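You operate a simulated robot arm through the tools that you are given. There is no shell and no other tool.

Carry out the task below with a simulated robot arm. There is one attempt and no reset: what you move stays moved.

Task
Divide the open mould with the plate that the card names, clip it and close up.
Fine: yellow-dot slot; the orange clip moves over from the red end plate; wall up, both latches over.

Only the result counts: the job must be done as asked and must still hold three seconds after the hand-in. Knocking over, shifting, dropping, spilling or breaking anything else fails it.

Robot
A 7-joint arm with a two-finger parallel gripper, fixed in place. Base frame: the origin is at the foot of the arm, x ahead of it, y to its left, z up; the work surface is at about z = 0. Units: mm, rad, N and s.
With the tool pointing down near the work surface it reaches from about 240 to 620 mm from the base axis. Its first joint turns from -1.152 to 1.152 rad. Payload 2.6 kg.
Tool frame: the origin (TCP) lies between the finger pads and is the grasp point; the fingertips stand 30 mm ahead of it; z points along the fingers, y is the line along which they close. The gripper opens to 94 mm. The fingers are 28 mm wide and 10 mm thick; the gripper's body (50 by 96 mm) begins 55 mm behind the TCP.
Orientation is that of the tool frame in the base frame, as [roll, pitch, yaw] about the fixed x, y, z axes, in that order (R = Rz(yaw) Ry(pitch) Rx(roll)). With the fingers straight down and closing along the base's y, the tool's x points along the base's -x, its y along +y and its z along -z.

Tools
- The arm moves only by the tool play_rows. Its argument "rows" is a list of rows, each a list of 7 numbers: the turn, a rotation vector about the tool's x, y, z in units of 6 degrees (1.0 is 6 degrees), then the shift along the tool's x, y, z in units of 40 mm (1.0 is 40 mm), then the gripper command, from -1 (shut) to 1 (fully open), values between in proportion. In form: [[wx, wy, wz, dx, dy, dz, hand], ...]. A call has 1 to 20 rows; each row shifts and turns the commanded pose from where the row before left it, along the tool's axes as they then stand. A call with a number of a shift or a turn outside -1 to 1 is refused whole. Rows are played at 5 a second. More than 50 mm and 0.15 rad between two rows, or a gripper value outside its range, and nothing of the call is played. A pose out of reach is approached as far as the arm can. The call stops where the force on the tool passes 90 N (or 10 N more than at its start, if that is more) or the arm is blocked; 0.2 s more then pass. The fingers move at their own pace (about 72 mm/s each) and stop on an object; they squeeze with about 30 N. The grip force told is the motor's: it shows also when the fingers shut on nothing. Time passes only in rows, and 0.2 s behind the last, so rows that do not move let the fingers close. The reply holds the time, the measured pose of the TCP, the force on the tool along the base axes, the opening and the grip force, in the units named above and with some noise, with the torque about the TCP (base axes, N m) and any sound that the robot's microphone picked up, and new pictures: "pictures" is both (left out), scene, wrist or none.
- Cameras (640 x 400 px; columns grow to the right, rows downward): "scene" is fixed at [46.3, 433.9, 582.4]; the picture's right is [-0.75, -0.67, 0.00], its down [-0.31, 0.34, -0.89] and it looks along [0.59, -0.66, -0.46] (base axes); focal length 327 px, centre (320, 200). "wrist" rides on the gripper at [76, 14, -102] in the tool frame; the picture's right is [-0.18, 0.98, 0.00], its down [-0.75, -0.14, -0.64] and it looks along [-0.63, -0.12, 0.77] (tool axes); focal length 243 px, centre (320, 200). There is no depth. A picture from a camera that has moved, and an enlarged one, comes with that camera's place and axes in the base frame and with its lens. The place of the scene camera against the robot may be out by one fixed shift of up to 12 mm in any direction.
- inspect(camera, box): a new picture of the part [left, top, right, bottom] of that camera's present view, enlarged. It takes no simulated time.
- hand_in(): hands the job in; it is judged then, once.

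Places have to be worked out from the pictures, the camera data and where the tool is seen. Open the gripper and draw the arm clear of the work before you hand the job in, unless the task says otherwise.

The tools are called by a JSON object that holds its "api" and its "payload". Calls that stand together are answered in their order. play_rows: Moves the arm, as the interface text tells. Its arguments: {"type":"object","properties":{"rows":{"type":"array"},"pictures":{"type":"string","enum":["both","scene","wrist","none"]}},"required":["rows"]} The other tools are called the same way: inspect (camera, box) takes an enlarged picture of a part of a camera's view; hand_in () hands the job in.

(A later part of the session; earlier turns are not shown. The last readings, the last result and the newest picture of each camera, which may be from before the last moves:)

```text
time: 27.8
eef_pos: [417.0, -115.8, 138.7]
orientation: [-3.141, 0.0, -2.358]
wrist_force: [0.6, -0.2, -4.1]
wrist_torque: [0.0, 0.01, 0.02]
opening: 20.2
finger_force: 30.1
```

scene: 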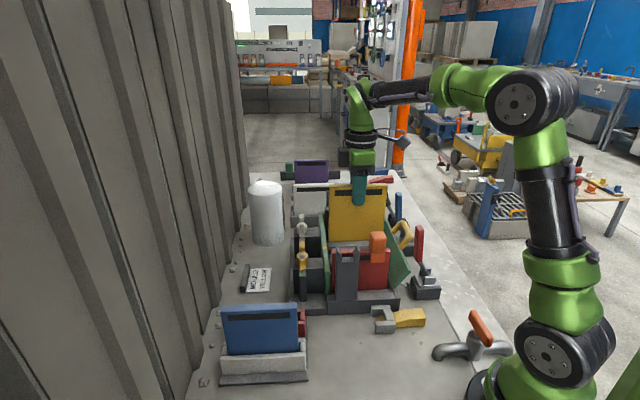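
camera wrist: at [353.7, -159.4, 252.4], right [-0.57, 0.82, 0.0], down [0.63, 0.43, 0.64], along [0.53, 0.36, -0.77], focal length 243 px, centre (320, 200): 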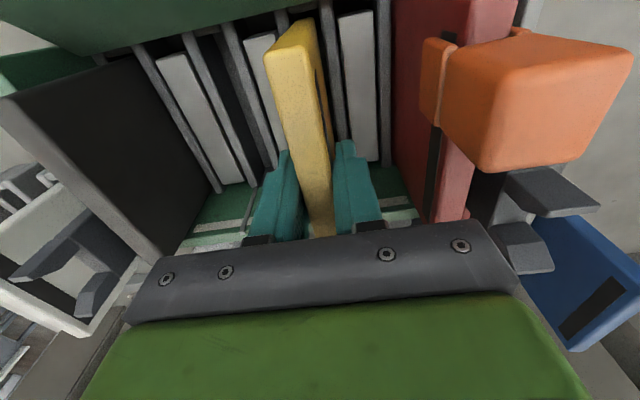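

{"api": "play_rows", "payload": {"rows": [[0, 0, 0, 0, 0, 0.05, -1], [0, 0, 0, 0, 0, 0.05, -1], [0, 0, 0, 0, 0, 0, -1]], "pictures": "none"}}

{"api": "play_rows", "payload": {"rows": [[0, 0, 0, 0, 0, 0.05, -1], [0, 0, 0, 0, 0, 0.05, -1], [0, 0, 0, 0, 0, 0, -1]], "pictures": "both"}}

{"api": "inspect", "payload": {"camera": "wrist", "box": [200, 0, 420, 180]}}

{"api": "inspect", "payload": {"camera": "scene", "box": [290, 170, 420, 310]}}

```text
time: 28.6
eef_pos: [416.7, -116.4, 136.9]
orientation: [-3.139, 0.0, -2.356]
wrist_force: [-1.9, -1.0, 5.2]
wrist_torque: [0.14, 0.07, 0.04]
opening: 20.4
finger_force: 29.8
```

```text
time: 29.4
eef_pos: [417.2, -115.6, 133.7]
orientation: [-3.139, 0.002, -2.356]
wrist_force: [-1.3, -1.6, 26.6]
wrist_torque: [0.08, 0.01, -0.01]
opening: 20.5
finger_force: 30.7
camera wrist: at [353.6, -159.4, 236.7], right [-0.57, 0.82, 0.0], down [0.63, 0.43, 0.64], along [0.53, 0.36, -0.76], focal length 243 px, centre (320, 200)
```

scene: 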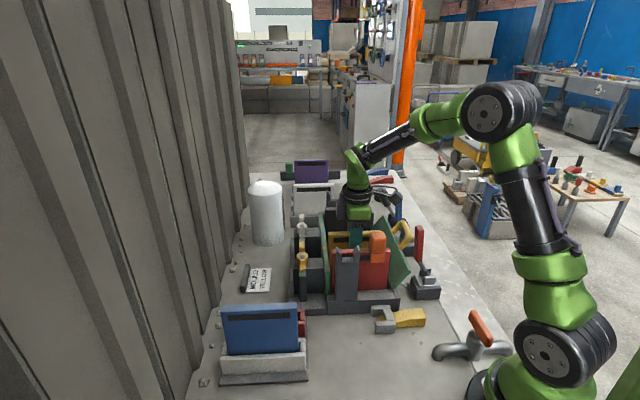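
wrist: 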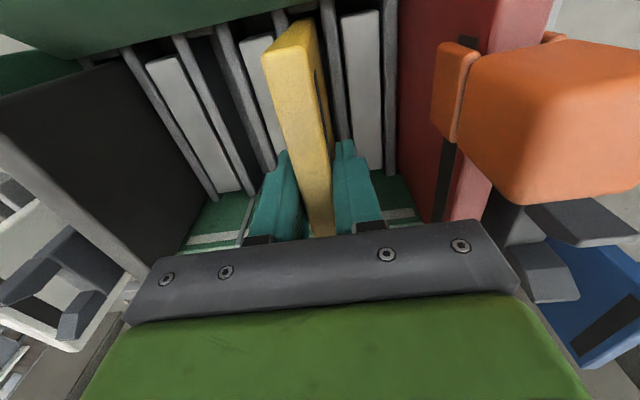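

```text
2.22 times, centred on (310, 90) of wrist
camera zoom: at [353.6, -159.4, 236.7], right [-0.57, 0.82, 0.0], down [0.63, 0.43, 0.64], along [0.53, 0.36, -0.76], focal length 539 px, centre (342, 444)
```

zoom: 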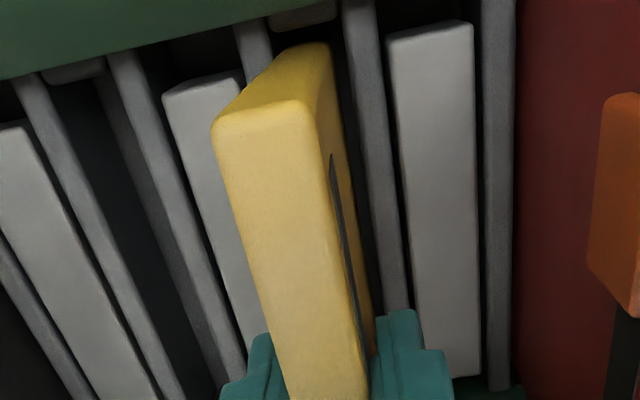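

```text
2.86 times, centred on (355, 240) of scene
camera zoom: at [46.1, 433.9, 582.4], right [-0.75, -0.67, 0.0], down [-0.31, 0.34, -0.89], along [0.59, -0.66, -0.46], focal length 933 px, centre (220, 86)
```

zoom: 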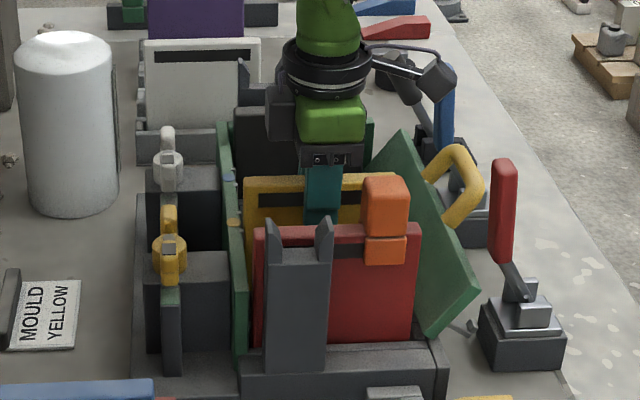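

The plate landed (about 27 N, top level with the red plate's top), standing between the rails. I open the fingers a little and lift away straight up.

{"api": "play_rows", "payload": {"rows": [[0, 0, 0, 0, 0, -0.04, -1], [0, 0, 0, 0, 0, 0, -0.2], [0, 0, 0, 0, 0, 0, -0.2], [0, 0, 0, 0, 0, 0, -0.2], [0, 0, 0, 0, 0, -0.4, -0.2], [0, 0, 0, 0, 0, -0.8, -0.2], [0, 0, 0, 0, 0, -0.8, -0.2], [0, 0, 0, 0, 0, -0.8, -0.2], [0, 0, 0, 0, 0, -0.8, -0.2], [0, 0, 0, 0, 0, 0, -0.2]]}}

{"api": "inspect", "payload": {"camera": "wrist", "box": [200, 0, 480, 200]}}

{"api": "inspect", "payload": {"camera": "scene", "box": [290, 170, 420, 310]}}

```text
time: 31.6
eef_pos: [417.6, -112.8, 277.2]
orientation: [3.141, 0.0, -2.355]
wrist_force: [0.5, -0.1, 0.1]
wrist_torque: [0.0, -0.01, 0.01]
opening: 37.7
finger_force: 0.1
camera wrist: at [354.8, -157.0, 380.4], right [-0.57, 0.82, 0.0], down [0.63, 0.43, 0.64], along [0.53, 0.36, -0.77], focal length 243 px, centre (320, 200)
```

scene: 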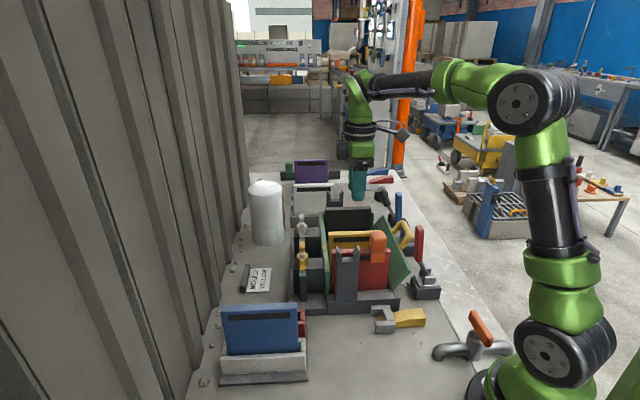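
wrist: 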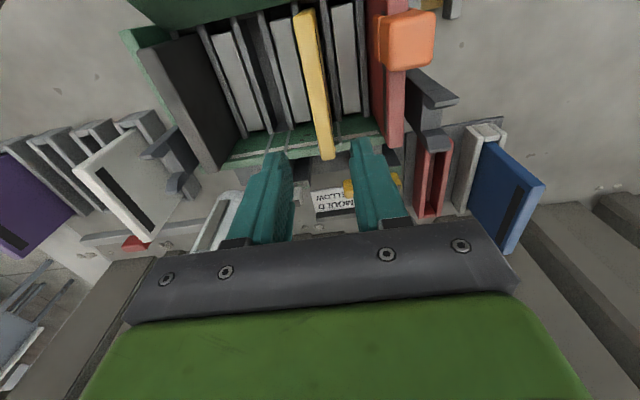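

```text
2.00 times, centred on (340, 100) of wrist
camera zoom: at [354.8, -157.0, 380.4], right [-0.57, 0.82, 0.0], down [0.63, 0.43, 0.64], along [0.53, 0.36, -0.77], focal length 485 px, centre (280, 400)
```

zoom: 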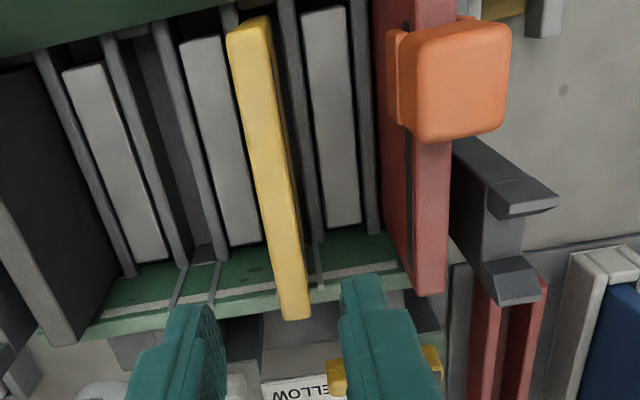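

```text
2.86 times, centred on (355, 240) of scene
camera zoom: at [46.3, 433.9, 582.4], right [-0.75, -0.67, 0.0], down [-0.31, 0.34, -0.89], along [0.59, -0.66, -0.46], focal length 933 px, centre (220, 86)
```

zoom: 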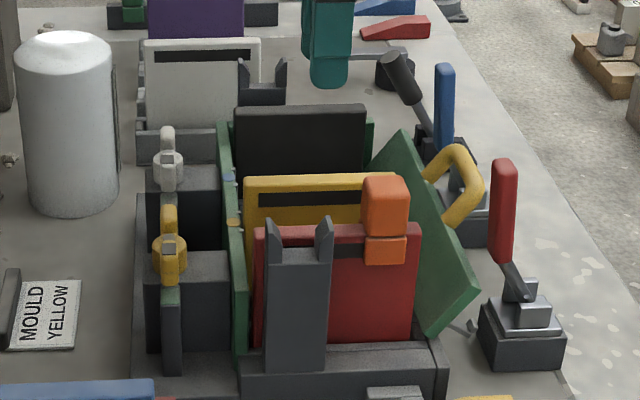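

The yellow plate stands seated in the yellow-dot slot. Next is the orange clip, which I judge to be centred at u≈177, v≈-306 (base ≈ (341, -91)), top z≈188. I move above it and look.

{"api": "play_rows", "payload": {"rows": [[0, 0, 0, 0.47, 0.874, -0.2, 0.5], [0, 0, 0, 0.47, 0.874, 0, 0.5], [0, 0, 0, 0, 0, 0, 0.5], [0, 0, 0, 0, 0, 0, 0.5]]}}

{"api": "inspect", "payload": {"camera": "wrist", "box": [220, 0, 440, 200]}}

{"api": "inspect", "payload": {"camera": "scene", "box": [330, 190, 430, 300]}}

```text
time: 32.6
eef_pos: [342.9, -92.3, 285.7]
orientation: [3.141, 0.001, -2.356]
wrist_force: [-0.2, -0.3, -1.1]
wrist_torque: [-0.03, 0.0, 0.02]
opening: 70.6
finger_force: 0.0
camera wrist: at [278.2, -137.4, 388.7], right [-0.57, 0.82, 0.0], down [0.63, 0.43, 0.64], along [0.53, 0.36, -0.77], focal length 243 px, centre (320, 200)
```

scene: 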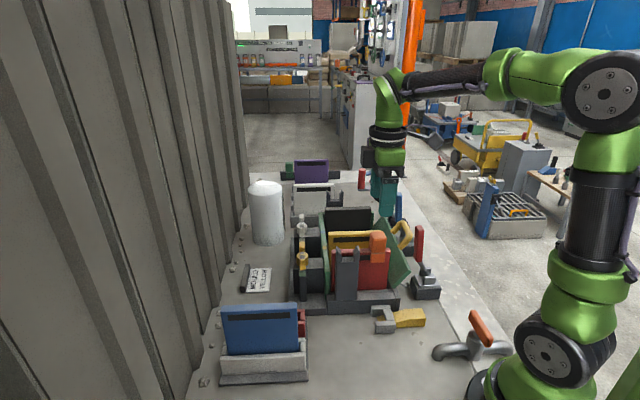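
wrist: 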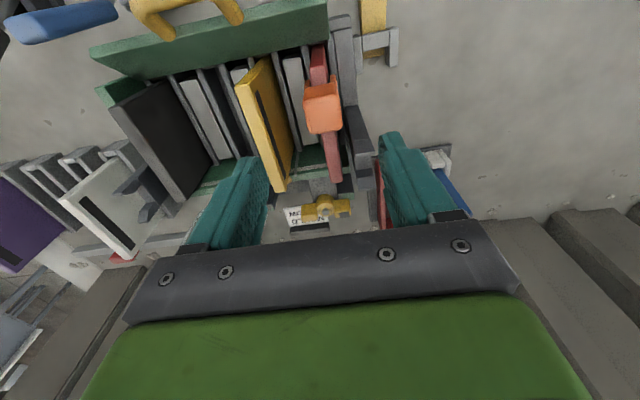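

```text
2.00 times, centred on (330, 100) of wrist
camera zoom: at [278.2, -137.4, 388.7], right [-0.57, 0.82, 0.0], down [0.63, 0.43, 0.64], along [0.53, 0.36, -0.77], focal length 485 px, centre (300, 400)
```

zoom: 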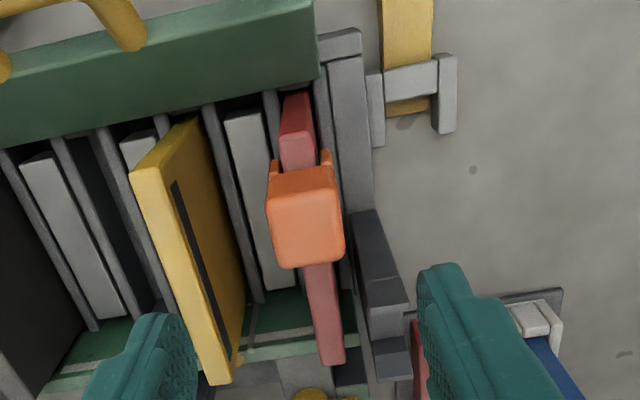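

```text
3.64 times, centred on (380, 245) of scene
camera zoom: at [46.2, 433.9, 582.4], right [-0.75, -0.67, 0.0], down [-0.31, 0.34, -0.89], along [0.59, -0.66, -0.46], focal length 1188 px, centre (102, 36)
```

zoom: 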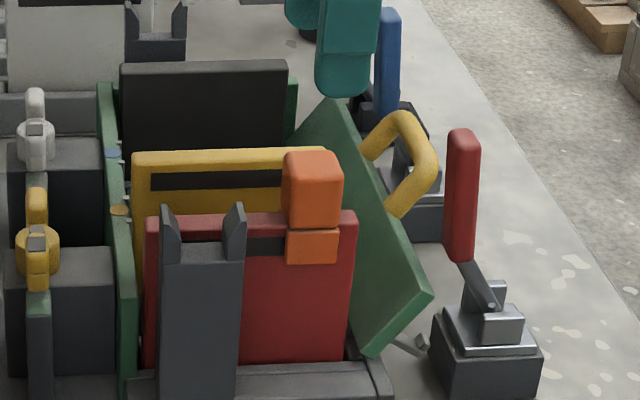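

The tool is nearly over the clip; I shift 2.5 mm toward +v and lower with open fingers to z≈170 around it.

{"api": "play_rows", "payload": {"rows": [[0, 0, 0, 0, 0.0625, 0.5, 0.4], [0, 0, 0, 0, 0, 0.7, 0.4], [0, 0, 0, 0, 0, 0.7, 0.4], [0, 0, 0, 0, 0, 0.6, 0.4], [0, 0, 0, 0, 0, 0.4, 0.4], [0, 0, 0, 0, 0, 0, 0.4]]}}

{"api": "inspect", "payload": {"camera": "wrist", "box": [220, 60, 440, 240]}}

{"api": "inspect", "payload": {"camera": "scene", "box": [330, 190, 430, 300]}}

```text
time: 34.0
eef_pos: [338.9, -90.5, 167.0]
orientation: [3.141, -0.002, -2.357]
wrist_force: [-0.4, -1.0, 0.6]
wrist_torque: [0.02, 0.01, 0.02]
opening: 65.9
finger_force: 0.1
camera wrist: at [275.9, -135.0, 270.9], right [-0.57, 0.82, 0.0], down [0.63, 0.43, 0.64], along [0.53, 0.36, -0.77], focal length 243 px, centre (320, 200)
```

scene: 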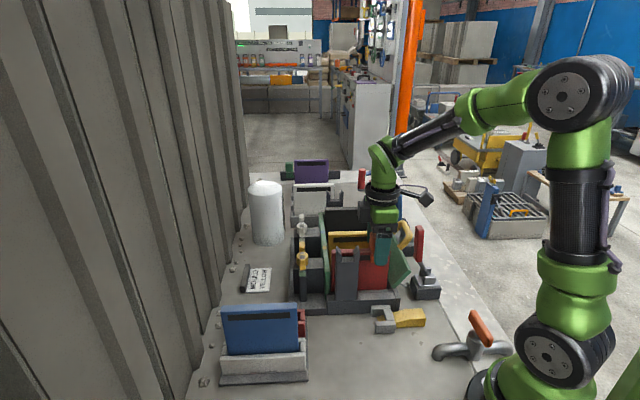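
wrist: 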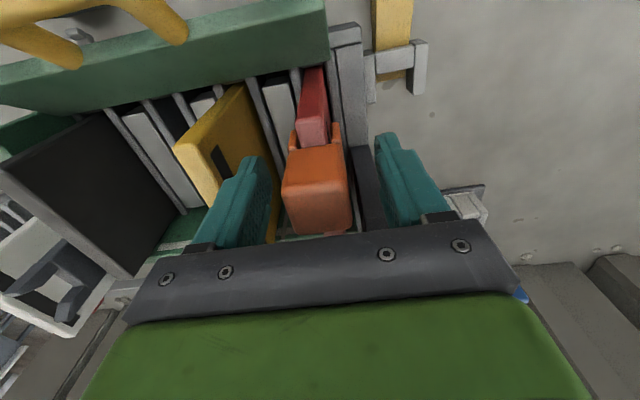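

```text
2.22 times, centred on (330, 150) of wrist
camera zoom: at [275.9, -135.0, 270.9], right [-0.57, 0.82, 0.0], down [0.63, 0.43, 0.64], along [0.53, 0.36, -0.77], focal length 539 px, centre (298, 311)
```

zoom: 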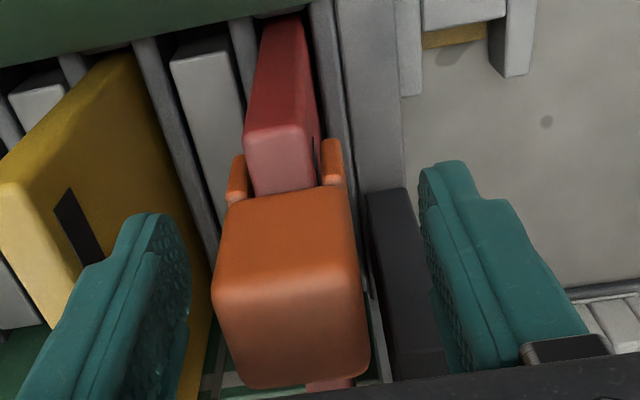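

```text
3.64 times, centred on (380, 245) of scene
camera zoom: at [46.3, 433.9, 582.4], right [-0.75, -0.67, 0.0], down [-0.31, 0.34, -0.89], along [0.59, -0.66, -0.46], focal length 1188 px, centre (102, 36)
```

zoom: 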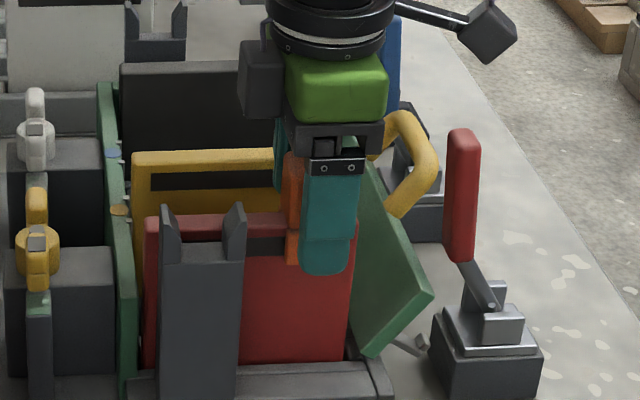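

The clip stands between the fingers, laterally centred. I nudge 3 mm toward its middle along the plate and close on it.

{"api": "play_rows", "payload": {"rows": [[0, 0, 0, -0.075, -0.01, 0, 0.4], [0, 0, 0, 0, 0, 0, -1], [0, 0, 0, 0, 0, 0, -1], [0, 0, 0, 0, 0, 0, -1], [0, 0, 0, 0, 0, 0, -1]]}}

{"api": "inspect", "payload": {"camera": "wrist", "box": [220, 60, 440, 240]}}

```text
time: 35.2
eef_pos: [341.9, -90.5, 169.1]
orientation: [-3.141, 0.0, -2.354]
wrist_force: [0.6, 0.8, 0.0]
wrist_torque: [-0.05, -0.02, 0.0]
opening: 34.5
finger_force: 29.9
camera wrist: at [278.2, -133.7, 272.1], right [-0.57, 0.82, 0.0], down [0.63, 0.43, 0.64], along [0.53, 0.36, -0.77], focal length 243 px, centre (320, 200)
```

scene: 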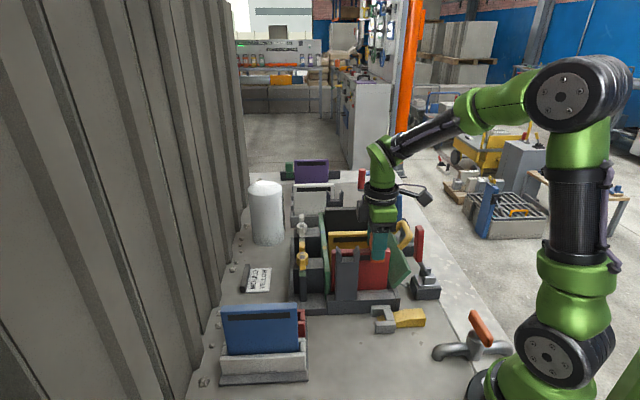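
wrist: 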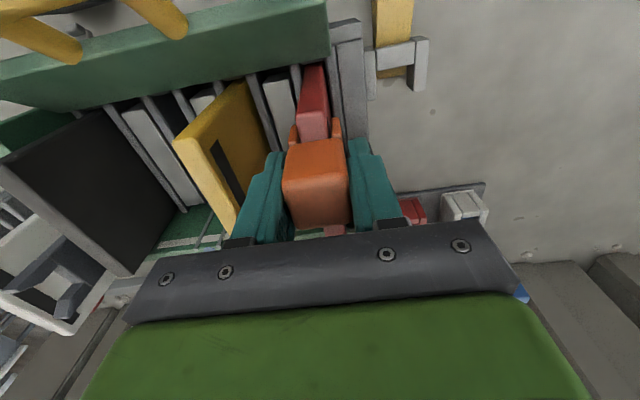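

```text
2.22 times, centred on (330, 150) of wrist
camera zoom: at [278.2, -133.7, 272.1], right [-0.57, 0.82, 0.0], down [0.63, 0.43, 0.64], along [0.53, 0.36, -0.77], focal length 539 px, centre (298, 311)
```

zoom: 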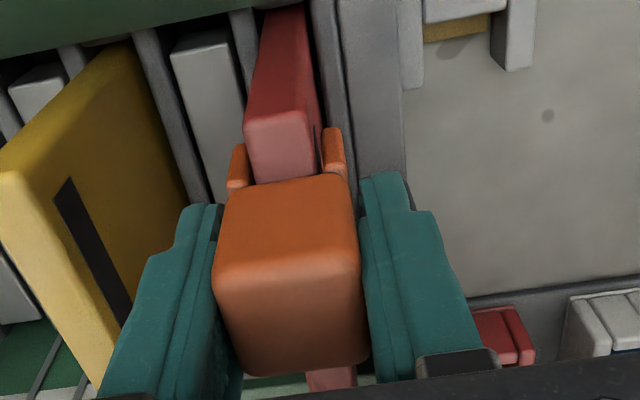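

The clip is gripped (34.5 mm wide). I lift it slowly 24 mm and check that the red plate stays.

{"api": "play_rows", "payload": {"rows": [[0, 0, 0, 0, 0, -0.1, -1], [0, 0, 0, 0, 0, -0.1, -1], [0, 0, 0, 0, 0, -0.2, -1], [0, 0, 0, 0, 0, -0.2, -1], [0, 0, 0, 0, 0, 0, -1]], "pictures": "wrist"}}

{"api": "inspect", "payload": {"camera": "scene", "box": [330, 190, 430, 300]}}

```text
time: 36.4
eef_pos: [341.5, -89.9, 193.4]
orientation: [-3.141, -0.001, -2.354]
wrist_force: [-0.1, -0.5, 0.0]
wrist_torque: [0.0, 0.02, -0.02]
opening: 34.5
finger_force: 29.8
camera wrist: at [278.2, -133.3, 297.2], right [-0.57, 0.82, 0.0], down [0.63, 0.43, 0.64], along [0.53, 0.36, -0.77], focal length 243 px, centre (320, 200)
```

wrist: 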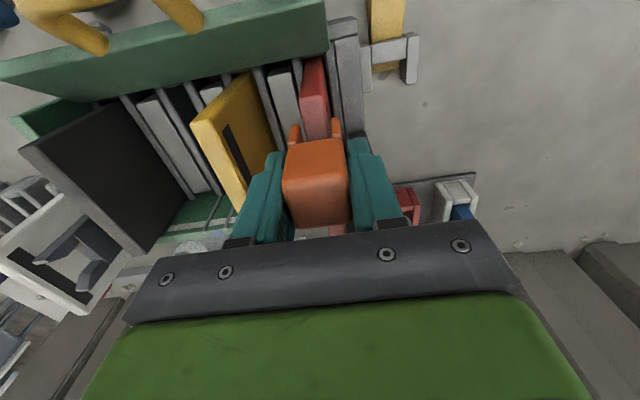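

```text
3.64 times, centred on (380, 245) of scene
camera zoom: at [46.3, 433.9, 582.4], right [-0.75, -0.67, 0.0], down [-0.31, 0.34, -0.89], along [0.59, -0.66, -0.46], focal length 1188 px, centre (102, 36)
```

zoom: 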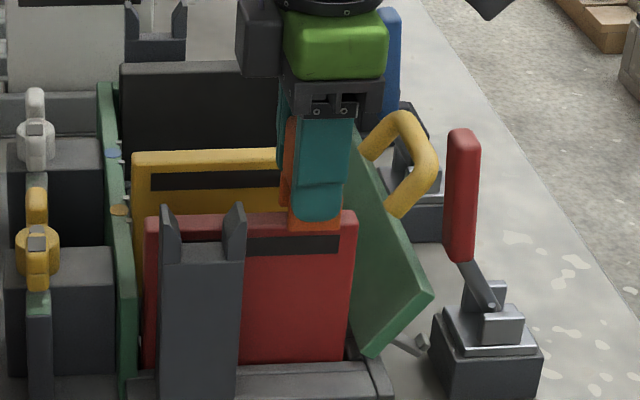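

The clip came free and the red plate stayed. I lift another 40 mm and move 70.6 mm over to above the yellow plate.

{"api": "play_rows", "payload": {"rows": [[0, 0, 0, 0, 0, -0.6, -1], [0, 0, 0, 0, 0, -0.6, -1], [0, 0, 0, 0, -0.5, 0, -1], [0, 0, 0, 0, -0.7, 0, -1], [0, 0, 0, 0, -0.565, 0, -1], [0, 0, 0, 0, 0, 0, -1]], "pictures": "both"}}

{"api": "inspect", "payload": {"camera": "wrist", "box": [220, 40, 440, 240]}}

{"api": "inspect", "payload": {"camera": "scene", "box": [310, 160, 420, 280]}}

```text
time: 37.8
eef_pos: [391.5, -140.2, 241.5]
orientation: [3.141, -0.001, -2.355]
wrist_force: [-1.4, -0.3, -0.8]
wrist_torque: [0.03, -0.03, 0.04]
opening: 34.3
finger_force: 30.1
camera wrist: at [328.7, -183.8, 344.3], right [-0.57, 0.82, 0.0], down [0.63, 0.43, 0.64], along [0.53, 0.36, -0.77], focal length 243 px, centre (320, 200)
```

scene: 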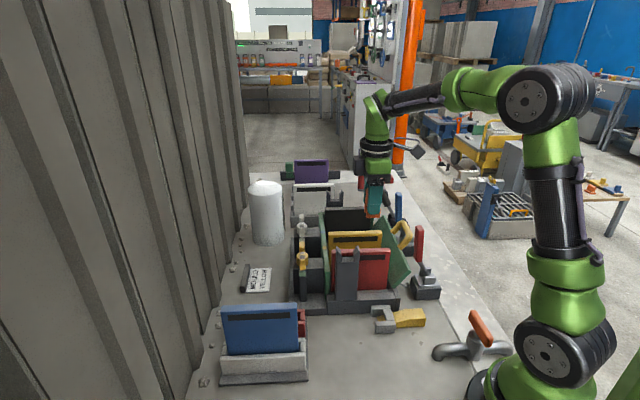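
wrist: 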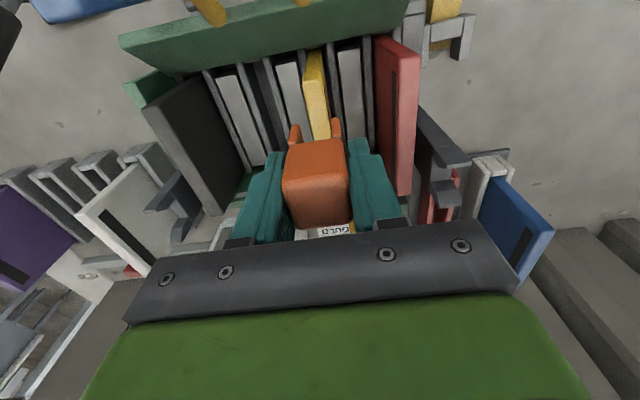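

```text
2.00 times, centred on (330, 140) of wrist
camera zoom: at [328.7, -183.8, 344.3], right [-0.57, 0.82, 0.0], down [0.63, 0.43, 0.64], along [0.53, 0.36, -0.77], focal length 485 px, centre (300, 320)
```

zoom: 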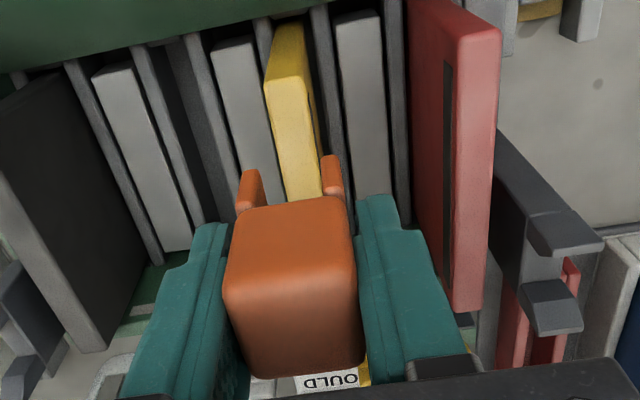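

```text
3.33 times, centred on (365, 220) of scene
camera zoom: at [46.3, 433.8, 582.4], right [-0.75, -0.67, 0.0], down [-0.31, 0.34, -0.89], along [0.59, -0.66, -0.46], focal length 1089 px, centre (170, 133)
```

zoom: 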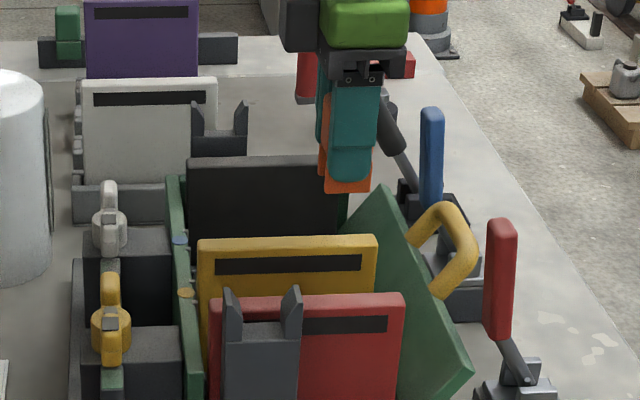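

The legs of the clip line up over the yellow plate's top edge (offset below 1 mm). I lower slowly and watch for contact.

{"api": "play_rows", "payload": {"rows": [[0, 0, 0, 0, -0.01, 0.25, -1], [0, 0, 0, 0, 0, 0.25, -1], [0, 0, 0, 0, 0, 0.25, -1], [0, 0, 0, 0, 0, 0.15, -1], [0, 0, 0, 0, 0, 0.15, -1], [0, 0, 0, 0, 0, 0.15, -1], [0, 0, 0, 0, 0, 0, -1]], "pictures": "wrist"}}

{"api": "inspect", "payload": {"camera": "wrist", "box": [220, 40, 440, 240]}}

{"api": "inspect", "payload": {"camera": "scene", "box": [310, 160, 420, 280]}}

```text
time: 39.4
eef_pos: [391.9, -139.5, 192.9]
orientation: [3.141, -0.002, -2.355]
wrist_force: [0.4, 0.1, 0.0]
wrist_torque: [-0.01, 0.0, 0.03]
opening: 34.3
finger_force: 29.9
camera wrist: at [329.2, -183.1, 295.9], right [-0.57, 0.82, 0.0], down [0.63, 0.43, 0.64], along [0.53, 0.36, -0.77], focal length 243 px, centre (320, 200)
```

wrist: 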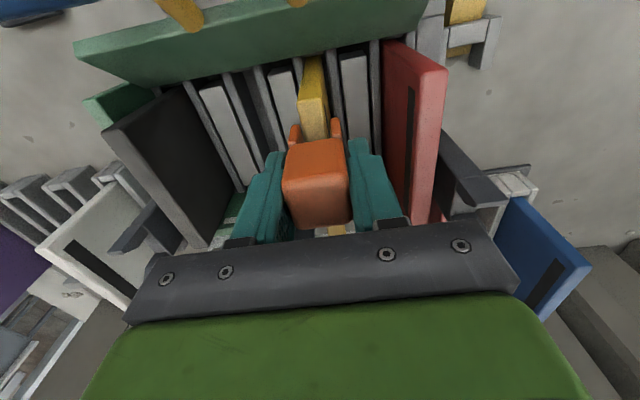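

```text
2.00 times, centred on (330, 140) of wrist
camera zoom: at [329.2, -183.1, 295.9], right [-0.57, 0.82, 0.0], down [0.63, 0.43, 0.64], along [0.53, 0.36, -0.77], focal length 485 px, centre (300, 320)
```

zoom: 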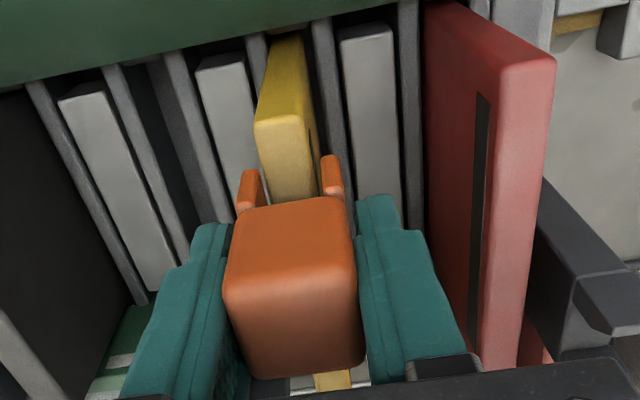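

```text
3.33 times, centred on (365, 220) of scene
camera zoom: at [46.3, 433.9, 582.4], right [-0.75, -0.67, 0.0], down [-0.31, 0.34, -0.89], along [0.59, -0.66, -0.46], focal length 1089 px, centre (170, 133)
```

zoom: 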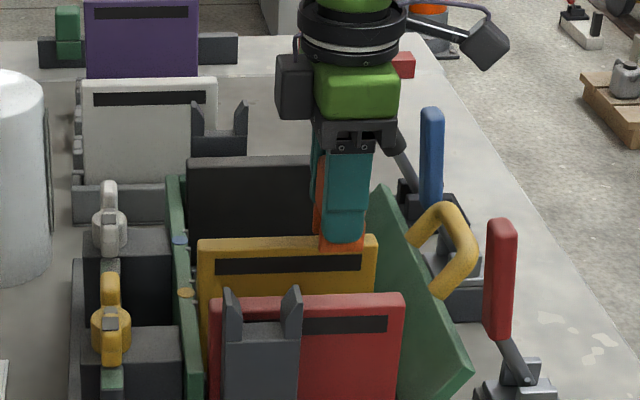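

The legs straddle the plate with no force. I lower the remaining ~24 mm in small steps.

{"api": "play_rows", "payload": {"rows": [[0, 0, 0, 0, 0, 0.1, -1], [0, 0, 0, 0, 0, 0.1, -1], [0, 0, 0, 0, 0, 0.1, -1], [0, 0, 0, 0, 0, 0.1, -1], [0, 0, 0, 0, 0, 0.1, -1], [0, 0, 0, 0, 0, 0, -1]], "pictures": "none"}}

{"api": "play_rows", "payload": {"rows": [[0, 0, 0, 0, 0, 0.04, -1], [0, 0, 0, 0, 0, 0.04, -1], [0, 0, 0, 0, 0, 0, -1]], "pictures": "none"}}

```text
time: 40.8
eef_pos: [392.8, -138.4, 172.1]
orientation: [3.141, 0.0, -2.355]
wrist_force: [0.2, 1.1, -0.1]
wrist_torque: [-0.03, -0.02, 0.01]
opening: 34.2
finger_force: 30.3
```

```text
time: 41.6
eef_pos: [391.4, -139.1, 170.4]
orientation: [3.141, 0.0, -2.357]
wrist_force: [-0.5, -0.7, -0.2]
wrist_torque: [0.0, -0.02, 0.0]
opening: 34.4
finger_force: 29.6
```

{"api": "play_rows", "payload": {"rows": [[0, 0, 0, 0, 0, 0.04, -1], [0, 0, 0, 0, 0, 0.04, -1], [0, 0, 0, 0, 0, 0, -1]], "pictures": "wrist"}}

{"api": "inspect", "payload": {"camera": "wrist", "box": [220, 40, 440, 240]}}

{"api": "inspect", "payload": {"camera": "scene", "box": [310, 160, 420, 280]}}

```text
time: 42.4
eef_pos: [392.6, -141.0, 168.4]
orientation: [-3.139, 0.002, -2.356]
wrist_force: [-2.1, 0.0, 18.2]
wrist_torque: [-0.02, 0.11, 0.0]
opening: 34.4
finger_force: 29.7
camera wrist: at [328.5, -183.9, 271.7], right [-0.57, 0.82, 0.0], down [0.63, 0.43, 0.64], along [0.53, 0.36, -0.77], focal length 243 px, centre (320, 200)
```

wrist: 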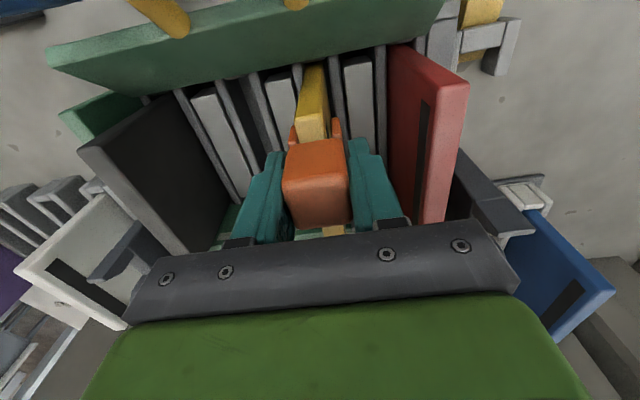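

```text
2.00 times, centred on (330, 140) of wrist
camera zoom: at [328.5, -183.9, 271.7], right [-0.57, 0.82, 0.0], down [0.63, 0.43, 0.64], along [0.53, 0.36, -0.77], focal length 485 px, centre (300, 320)
```

zoom: 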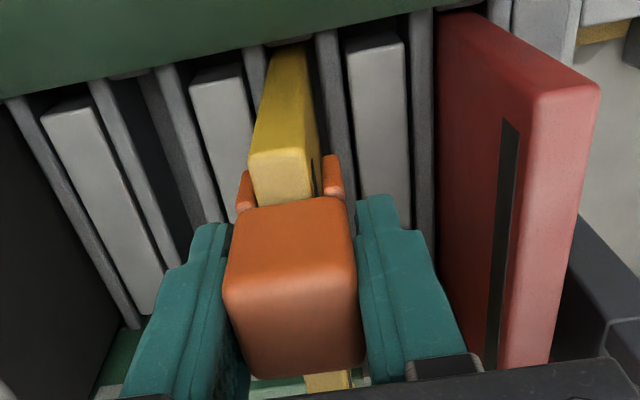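

```text
3.33 times, centred on (365, 220) of scene
camera zoom: at [46.2, 433.9, 582.4], right [-0.75, -0.67, 0.0], down [-0.31, 0.34, -0.89], along [0.59, -0.66, -0.46], focal length 1089 px, centre (170, 133)
```

zoom: 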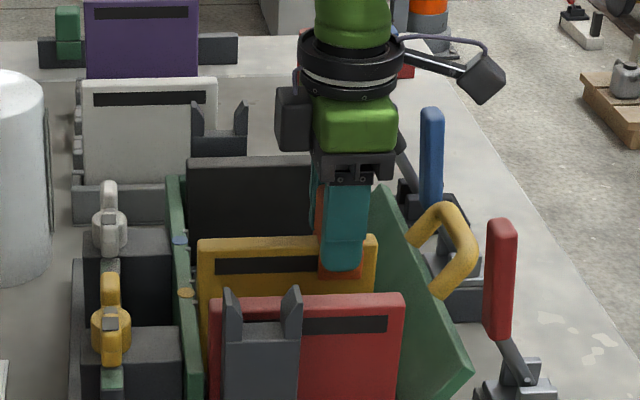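

The clip is seated, with 18 N contact at the expected height. I release it and rise.

{"api": "play_rows", "payload": {"rows": [[0, 0, 0, 0, 0, -0.03, -1], [0, 0, 0, 0, 0, 0, 0.2], [0, 0, 0, 0, 0, 0, 0.2], [0, 0, 0, 0, 0, 0, 0.2], [0, 0, 0, 0, 0, -0.5, 0.2], [0, 0, 0, 0, 0, -1, 0.2], [0, 0, 0, 0, 0, -1, 0.2], [0, 0, 0, 0, 0, -1, 0.2], [0, 0, 0, 0, 0, 0, 0.2]]}}

{"api": "inspect", "payload": {"camera": "wrist", "box": [180, 0, 480, 200]}}

{"api": "inspect", "payload": {"camera": "scene", "box": [310, 170, 450, 310]}}

```text
time: 44.4
eef_pos: [390.3, -139.1, 308.4]
orientation: [-3.141, 0.001, -2.357]
wrist_force: [0.4, -0.4, -0.2]
wrist_torque: [0.02, 0.02, 0.0]
opening: 56.5
finger_force: 0.0
camera wrist: at [327.2, -183.4, 412.0], right [-0.57, 0.82, 0.0], down [0.63, 0.43, 0.64], along [0.53, 0.36, -0.77], focal length 243 px, centre (320, 200)
```

scene: 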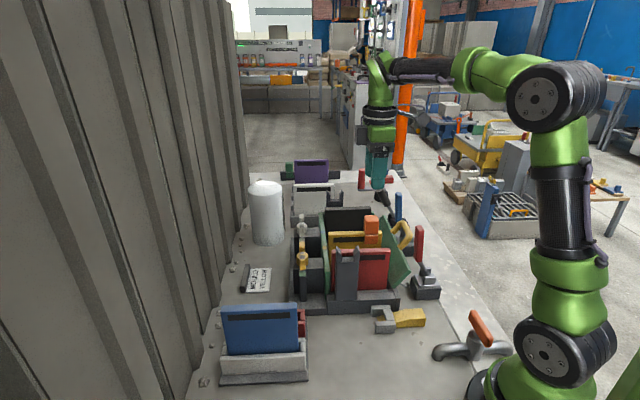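
wrist: 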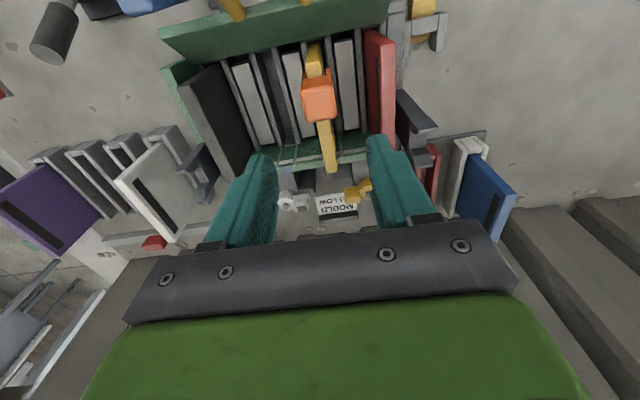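

```text
2.00 times, centred on (330, 100) of wrist
camera zoom: at [327.2, -183.4, 412.0], right [-0.57, 0.82, 0.0], down [0.63, 0.43, 0.64], along [0.53, 0.36, -0.77], focal length 485 px, centre (300, 400)
```

zoom: 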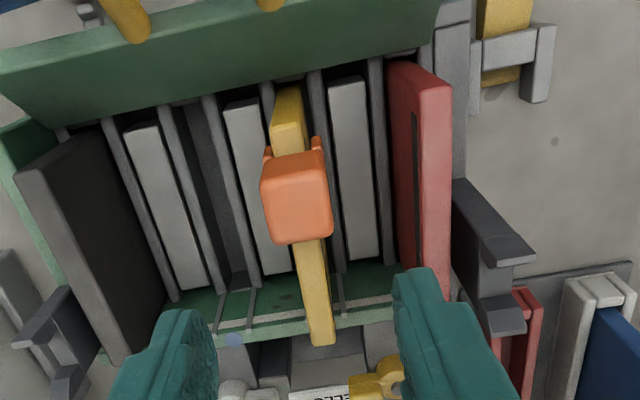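

```text
2.86 times, centred on (380, 240) of scene
camera zoom: at [46.3, 433.9, 582.4], right [-0.75, -0.67, 0.0], down [-0.31, 0.34, -0.89], along [0.59, -0.66, -0.46], focal length 933 px, centre (149, 86)
```

zoom: 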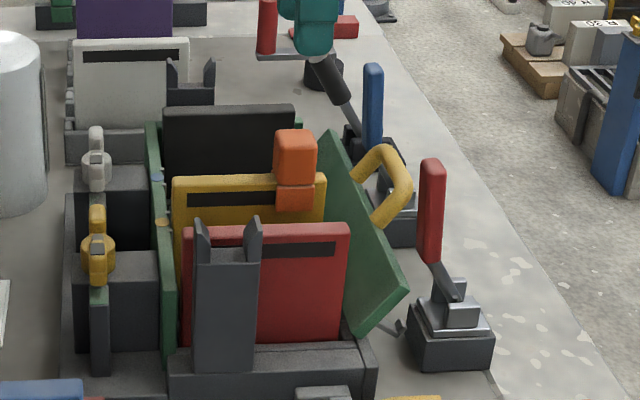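

The clip is on the yellow plate. Now I study the hinged wall and the latch levers.

{"api": "inspect", "payload": {"camera": "scene", "box": [370, 200, 450, 310]}}

{"api": "inspect", "payload": {"camera": "wrist", "box": [160, 0, 420, 80]}}

```text
3.64 times, centred on (410, 255) of scene
camera zoom: at [46.3, 433.9, 582.4], right [-0.75, -0.67, 0.0], down [-0.31, 0.34, -0.89], along [0.59, -0.66, -0.46], focal length 1188 px, centre (-7, 0)
```

zoom: 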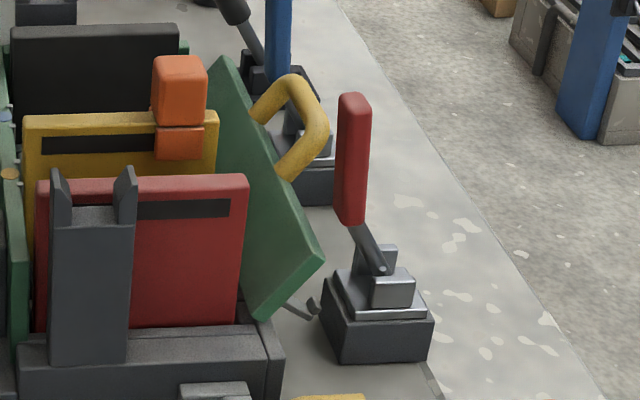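

```text
2.46 times, centred on (290, 40) of wrist
camera zoom: at [327.2, -183.4, 412.0], right [-0.57, 0.82, 0.0], down [0.63, 0.43, 0.64], along [0.53, 0.36, -0.77], focal length 597 px, centre (394, 594)
```

zoom: 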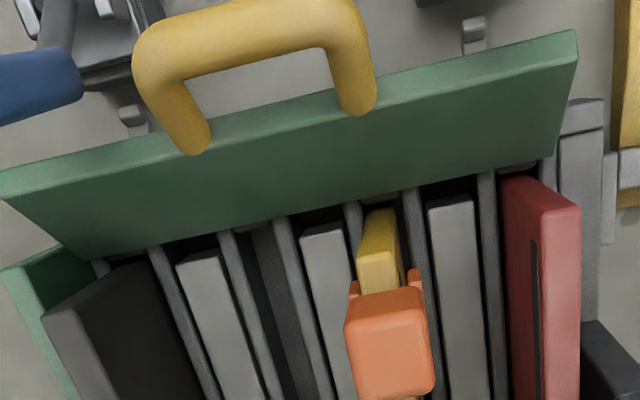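

The open wall leans outward about 43° with its handle standing off the top edge. I zoom on the two levers to understand how they throw.

{"api": "inspect", "payload": {"camera": "scene", "box": [395, 215, 450, 305]}}

{"api": "inspect", "payload": {"camera": "scene", "box": [370, 180, 425, 265]}}

{"api": "inspect", "payload": {"camera": "scene", "box": [285, 205, 335, 315]}}

```text
4.44 times, centred on (422, 260) of scene
camera zoom: at [46.3, 433.9, 582.4], right [-0.75, -0.67, 0.0], down [-0.31, 0.34, -0.89], along [0.59, -0.66, -0.46], focal length 1452 px, centre (-136, -67)
```

zoom: 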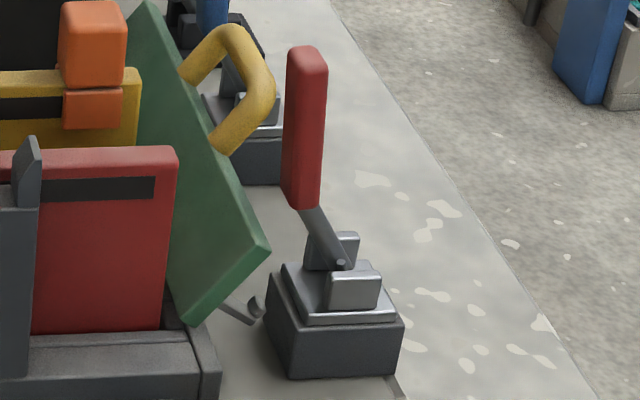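

```text
4.71 times, centred on (398, 222) of scene
camera zoom: at [46.3, 433.9, 582.4], right [-0.75, -0.67, 0.0], down [-0.31, 0.34, -0.89], along [0.59, -0.66, -0.46], focal length 1537 px, centre (-45, 94)
```

zoom: 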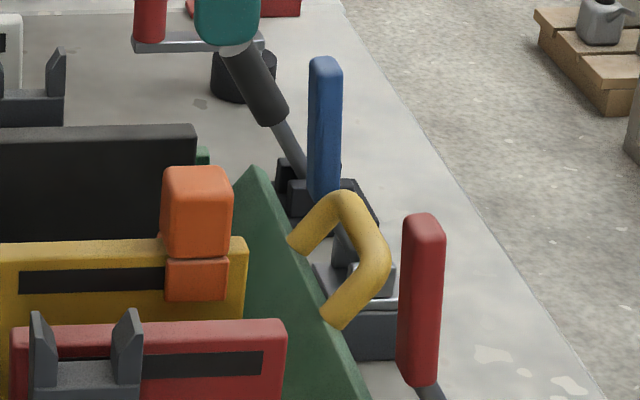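

```text
3.64 times, centred on (310, 260) of scene
camera zoom: at [46.3, 433.9, 582.4], right [-0.75, -0.67, 0.0], down [-0.31, 0.34, -0.89], along [0.59, -0.66, -0.46], focal length 1188 px, centre (356, -18)
```

zoom: 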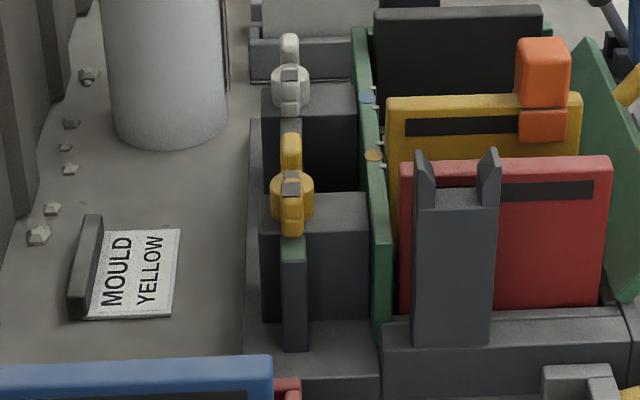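

Each lever pivots at its base (u≈44, z≈55) and leans toward the wall; keeper arms stick out from the wall's foot at the same v as the levers (-320 and -492). So the wall goes up first, then each lever is thrown over toward it. I go outside the wall at the handle's middle (v≈-410) with the fingers closed, high first.

{"api": "play_rows", "payload": {"rows": [[0, 0, 0, 0.86, -0.219, 0, -1], [0, 0, 0, 0.86, -0.219, 0, -1], [0, 0, 0, 0.86, -0.219, 0, -1], [0, 0, 0, 0.86, -0.219, 0, -1], [0, 0, 0, 0, 0, 0.5, -1], [0, 0, 0, 0, 0, 0.5, -1], [0, 0, 0, 0, 0, 0, -1], [0, 0, 0, 0, 0, 0, -1]]}}

{"api": "inspect", "payload": {"camera": "wrist", "box": [160, 0, 500, 220]}}

{"api": "inspect", "payload": {"camera": "scene", "box": [350, 160, 460, 310]}}

```text
time: 46.2
eef_pos: [322.4, -262.2, 267.8]
orientation: [3.141, 0.001, -2.356]
wrist_force: [0.5, 0.3, -0.7]
wrist_torque: [0.01, -0.03, -0.03]
opening: 0.0
finger_force: 29.8
camera wrist: at [259.0, -306.1, 372.1], right [-0.57, 0.82, 0.0], down [0.63, 0.43, 0.64], along [0.53, 0.36, -0.77], focal length 243 px, centre (320, 200)
```

scene: 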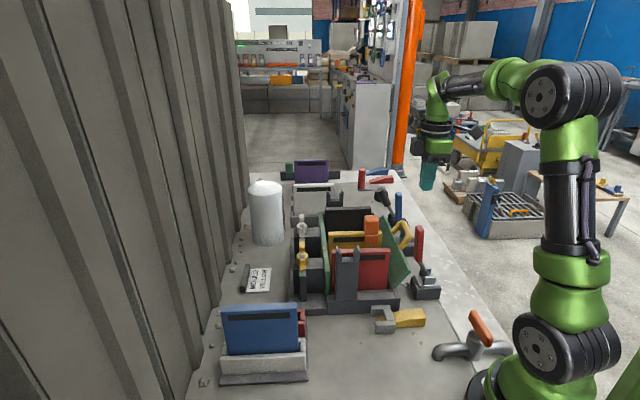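
wrist: 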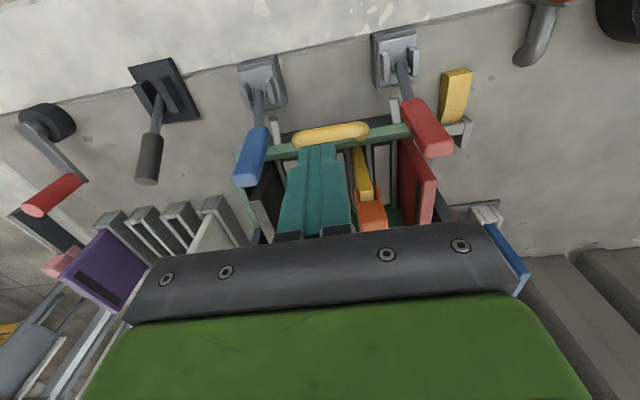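

```text
1.82 times, centred on (330, 110) of wrist
camera zoom: at [259.0, -306.1, 372.1], right [-0.57, 0.82, 0.0], down [0.63, 0.43, 0.64], along [0.53, 0.36, -0.77], focal length 441 px, centre (302, 364)
```

zoom: 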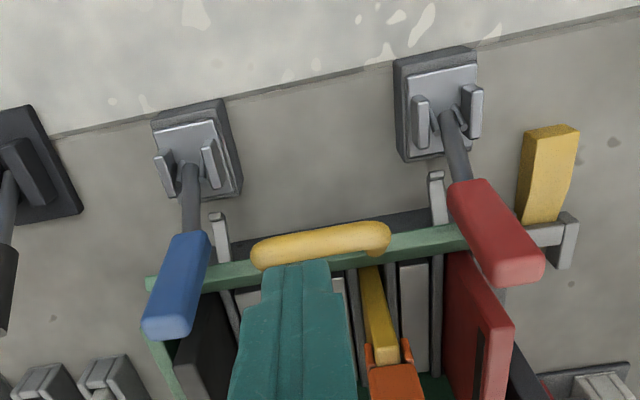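

```text
2.67 times, centred on (405, 235) of scene
camera zoom: at [46.3, 433.9, 582.4], right [-0.75, -0.67, 0.0], down [-0.31, 0.34, -0.89], along [0.59, -0.66, -0.46], focal length 871 px, centre (93, 107)
```

zoom: 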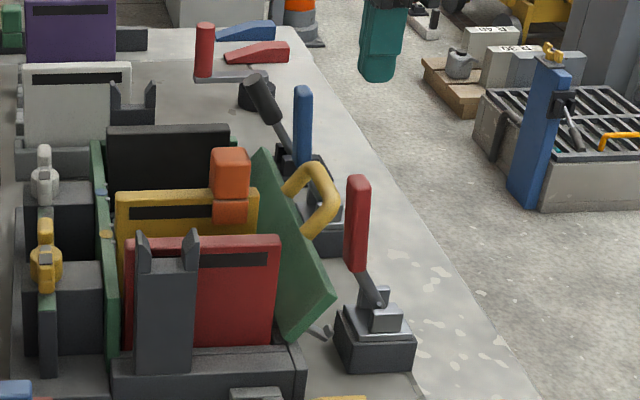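

The bar of the handle is straight ahead (u≈80, v≈-410, z≈128). I lower the closed fingers beside it on the outside to z≈142.

{"api": "play_rows", "payload": {"rows": [[0, 0, 0, 0.1, 0.1, 0.8, -1], [0, 0, 0, 0, 0, 0.8, -1], [0, 0, 0, 0, 0, 0.8, -1], [0, 0, 0, 0, 0, 0.8, -1], [0, 0, 0, 0, 0, 0, -1]]}}

{"api": "inspect", "payload": {"camera": "scene", "box": [350, 160, 460, 310]}}

{"api": "inspect", "payload": {"camera": "wrist", "box": [160, 0, 500, 220]}}

```text
time: 47.4
eef_pos: [314.0, -260.6, 140.5]
orientation: [3.142, 0.0, -2.357]
wrist_force: [0.0, 0.2, -0.2]
wrist_torque: [0.01, 0.03, 0.01]
opening: 0.0
finger_force: 30.1
camera wrist: at [250.3, -303.9, 243.0], right [-0.57, 0.82, 0.0], down [0.63, 0.43, 0.64], along [0.53, 0.36, -0.77], focal length 243 px, centre (320, 200)
```

scene: 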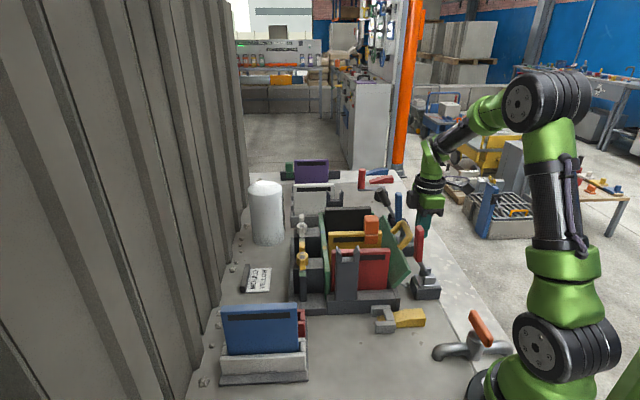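
wrist: 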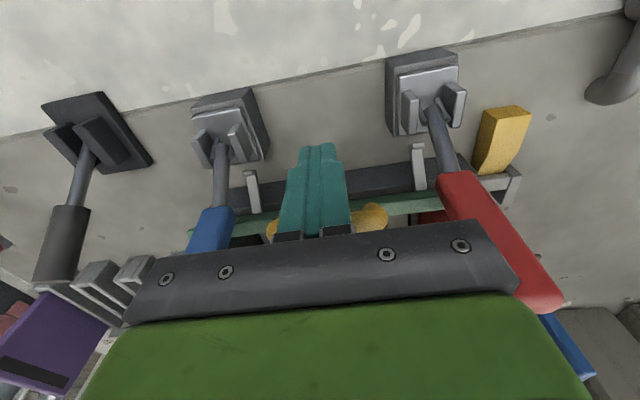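

```text
2.67 times, centred on (405, 235) of scene
camera zoom: at [46.3, 433.9, 582.4], right [-0.75, -0.67, 0.0], down [-0.31, 0.34, -0.89], along [0.59, -0.66, -0.46], focal length 871 px, centre (93, 107)
```

zoom: 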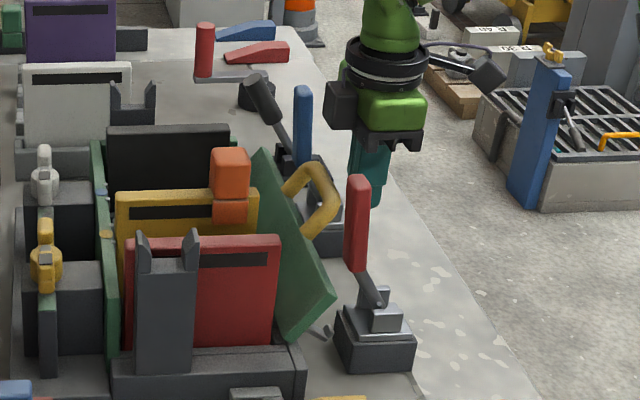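

```text
1.82 times, centred on (330, 110) of wrist
camera zoom: at [250.3, -303.9, 243.0], right [-0.57, 0.82, 0.0], down [0.63, 0.43, 0.64], along [0.53, 0.36, -0.77], focal length 441 px, centre (302, 364)
```

zoom: 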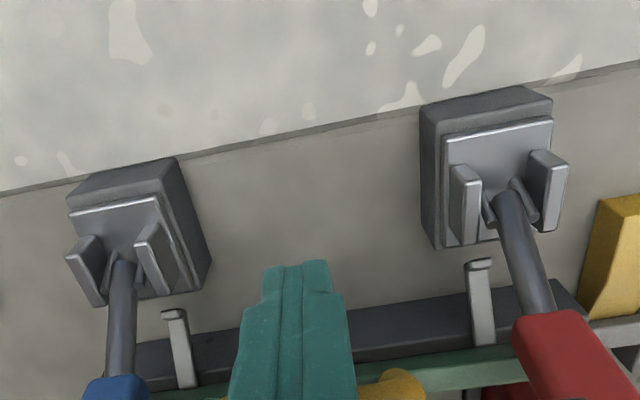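

I'm outside the bar with clear space on either side. Now I push toward the mould in small steps and watch the force.

{"api": "play_rows", "payload": {"rows": [[0, 0, 0, -0.25, 0, 0, -1], [0, 0, 0, -0.25, 0, 0, -1], [0, 0, 0, -0.25, 0, 0, -1], [0, 0, 0, -0.25, 0, 0, -1], [0, 0, 0, 0, 0, 0, -1]], "pictures": "none"}}

{"api": "inspect", "payload": {"camera": "scene", "box": [350, 160, 460, 310]}}

```text
time: 48.6
eef_pos: [341.4, -235.5, 142.2]
orientation: [3.14, 0.0, -2.356]
wrist_force: [-0.7, -0.6, -0.7]
wrist_torque: [-0.01, -0.01, 0.03]
opening: 0.1
finger_force: 29.4
```

```text
2.67 times, centred on (405, 235) of scene
camera zoom: at [46.3, 433.9, 582.4], right [-0.75, -0.67, 0.0], down [-0.31, 0.34, -0.89], along [0.59, -0.66, -0.46], focal length 871 px, centre (93, 107)
```

zoom: 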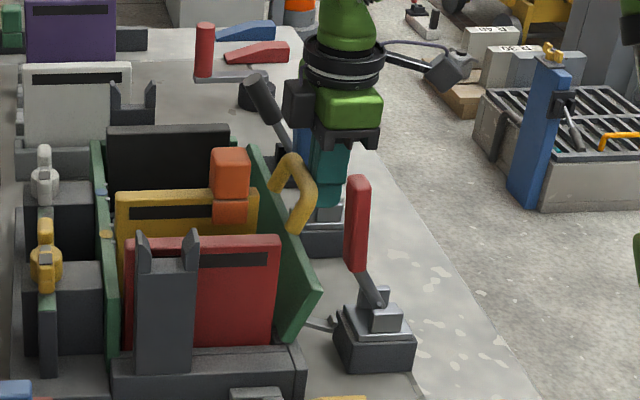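

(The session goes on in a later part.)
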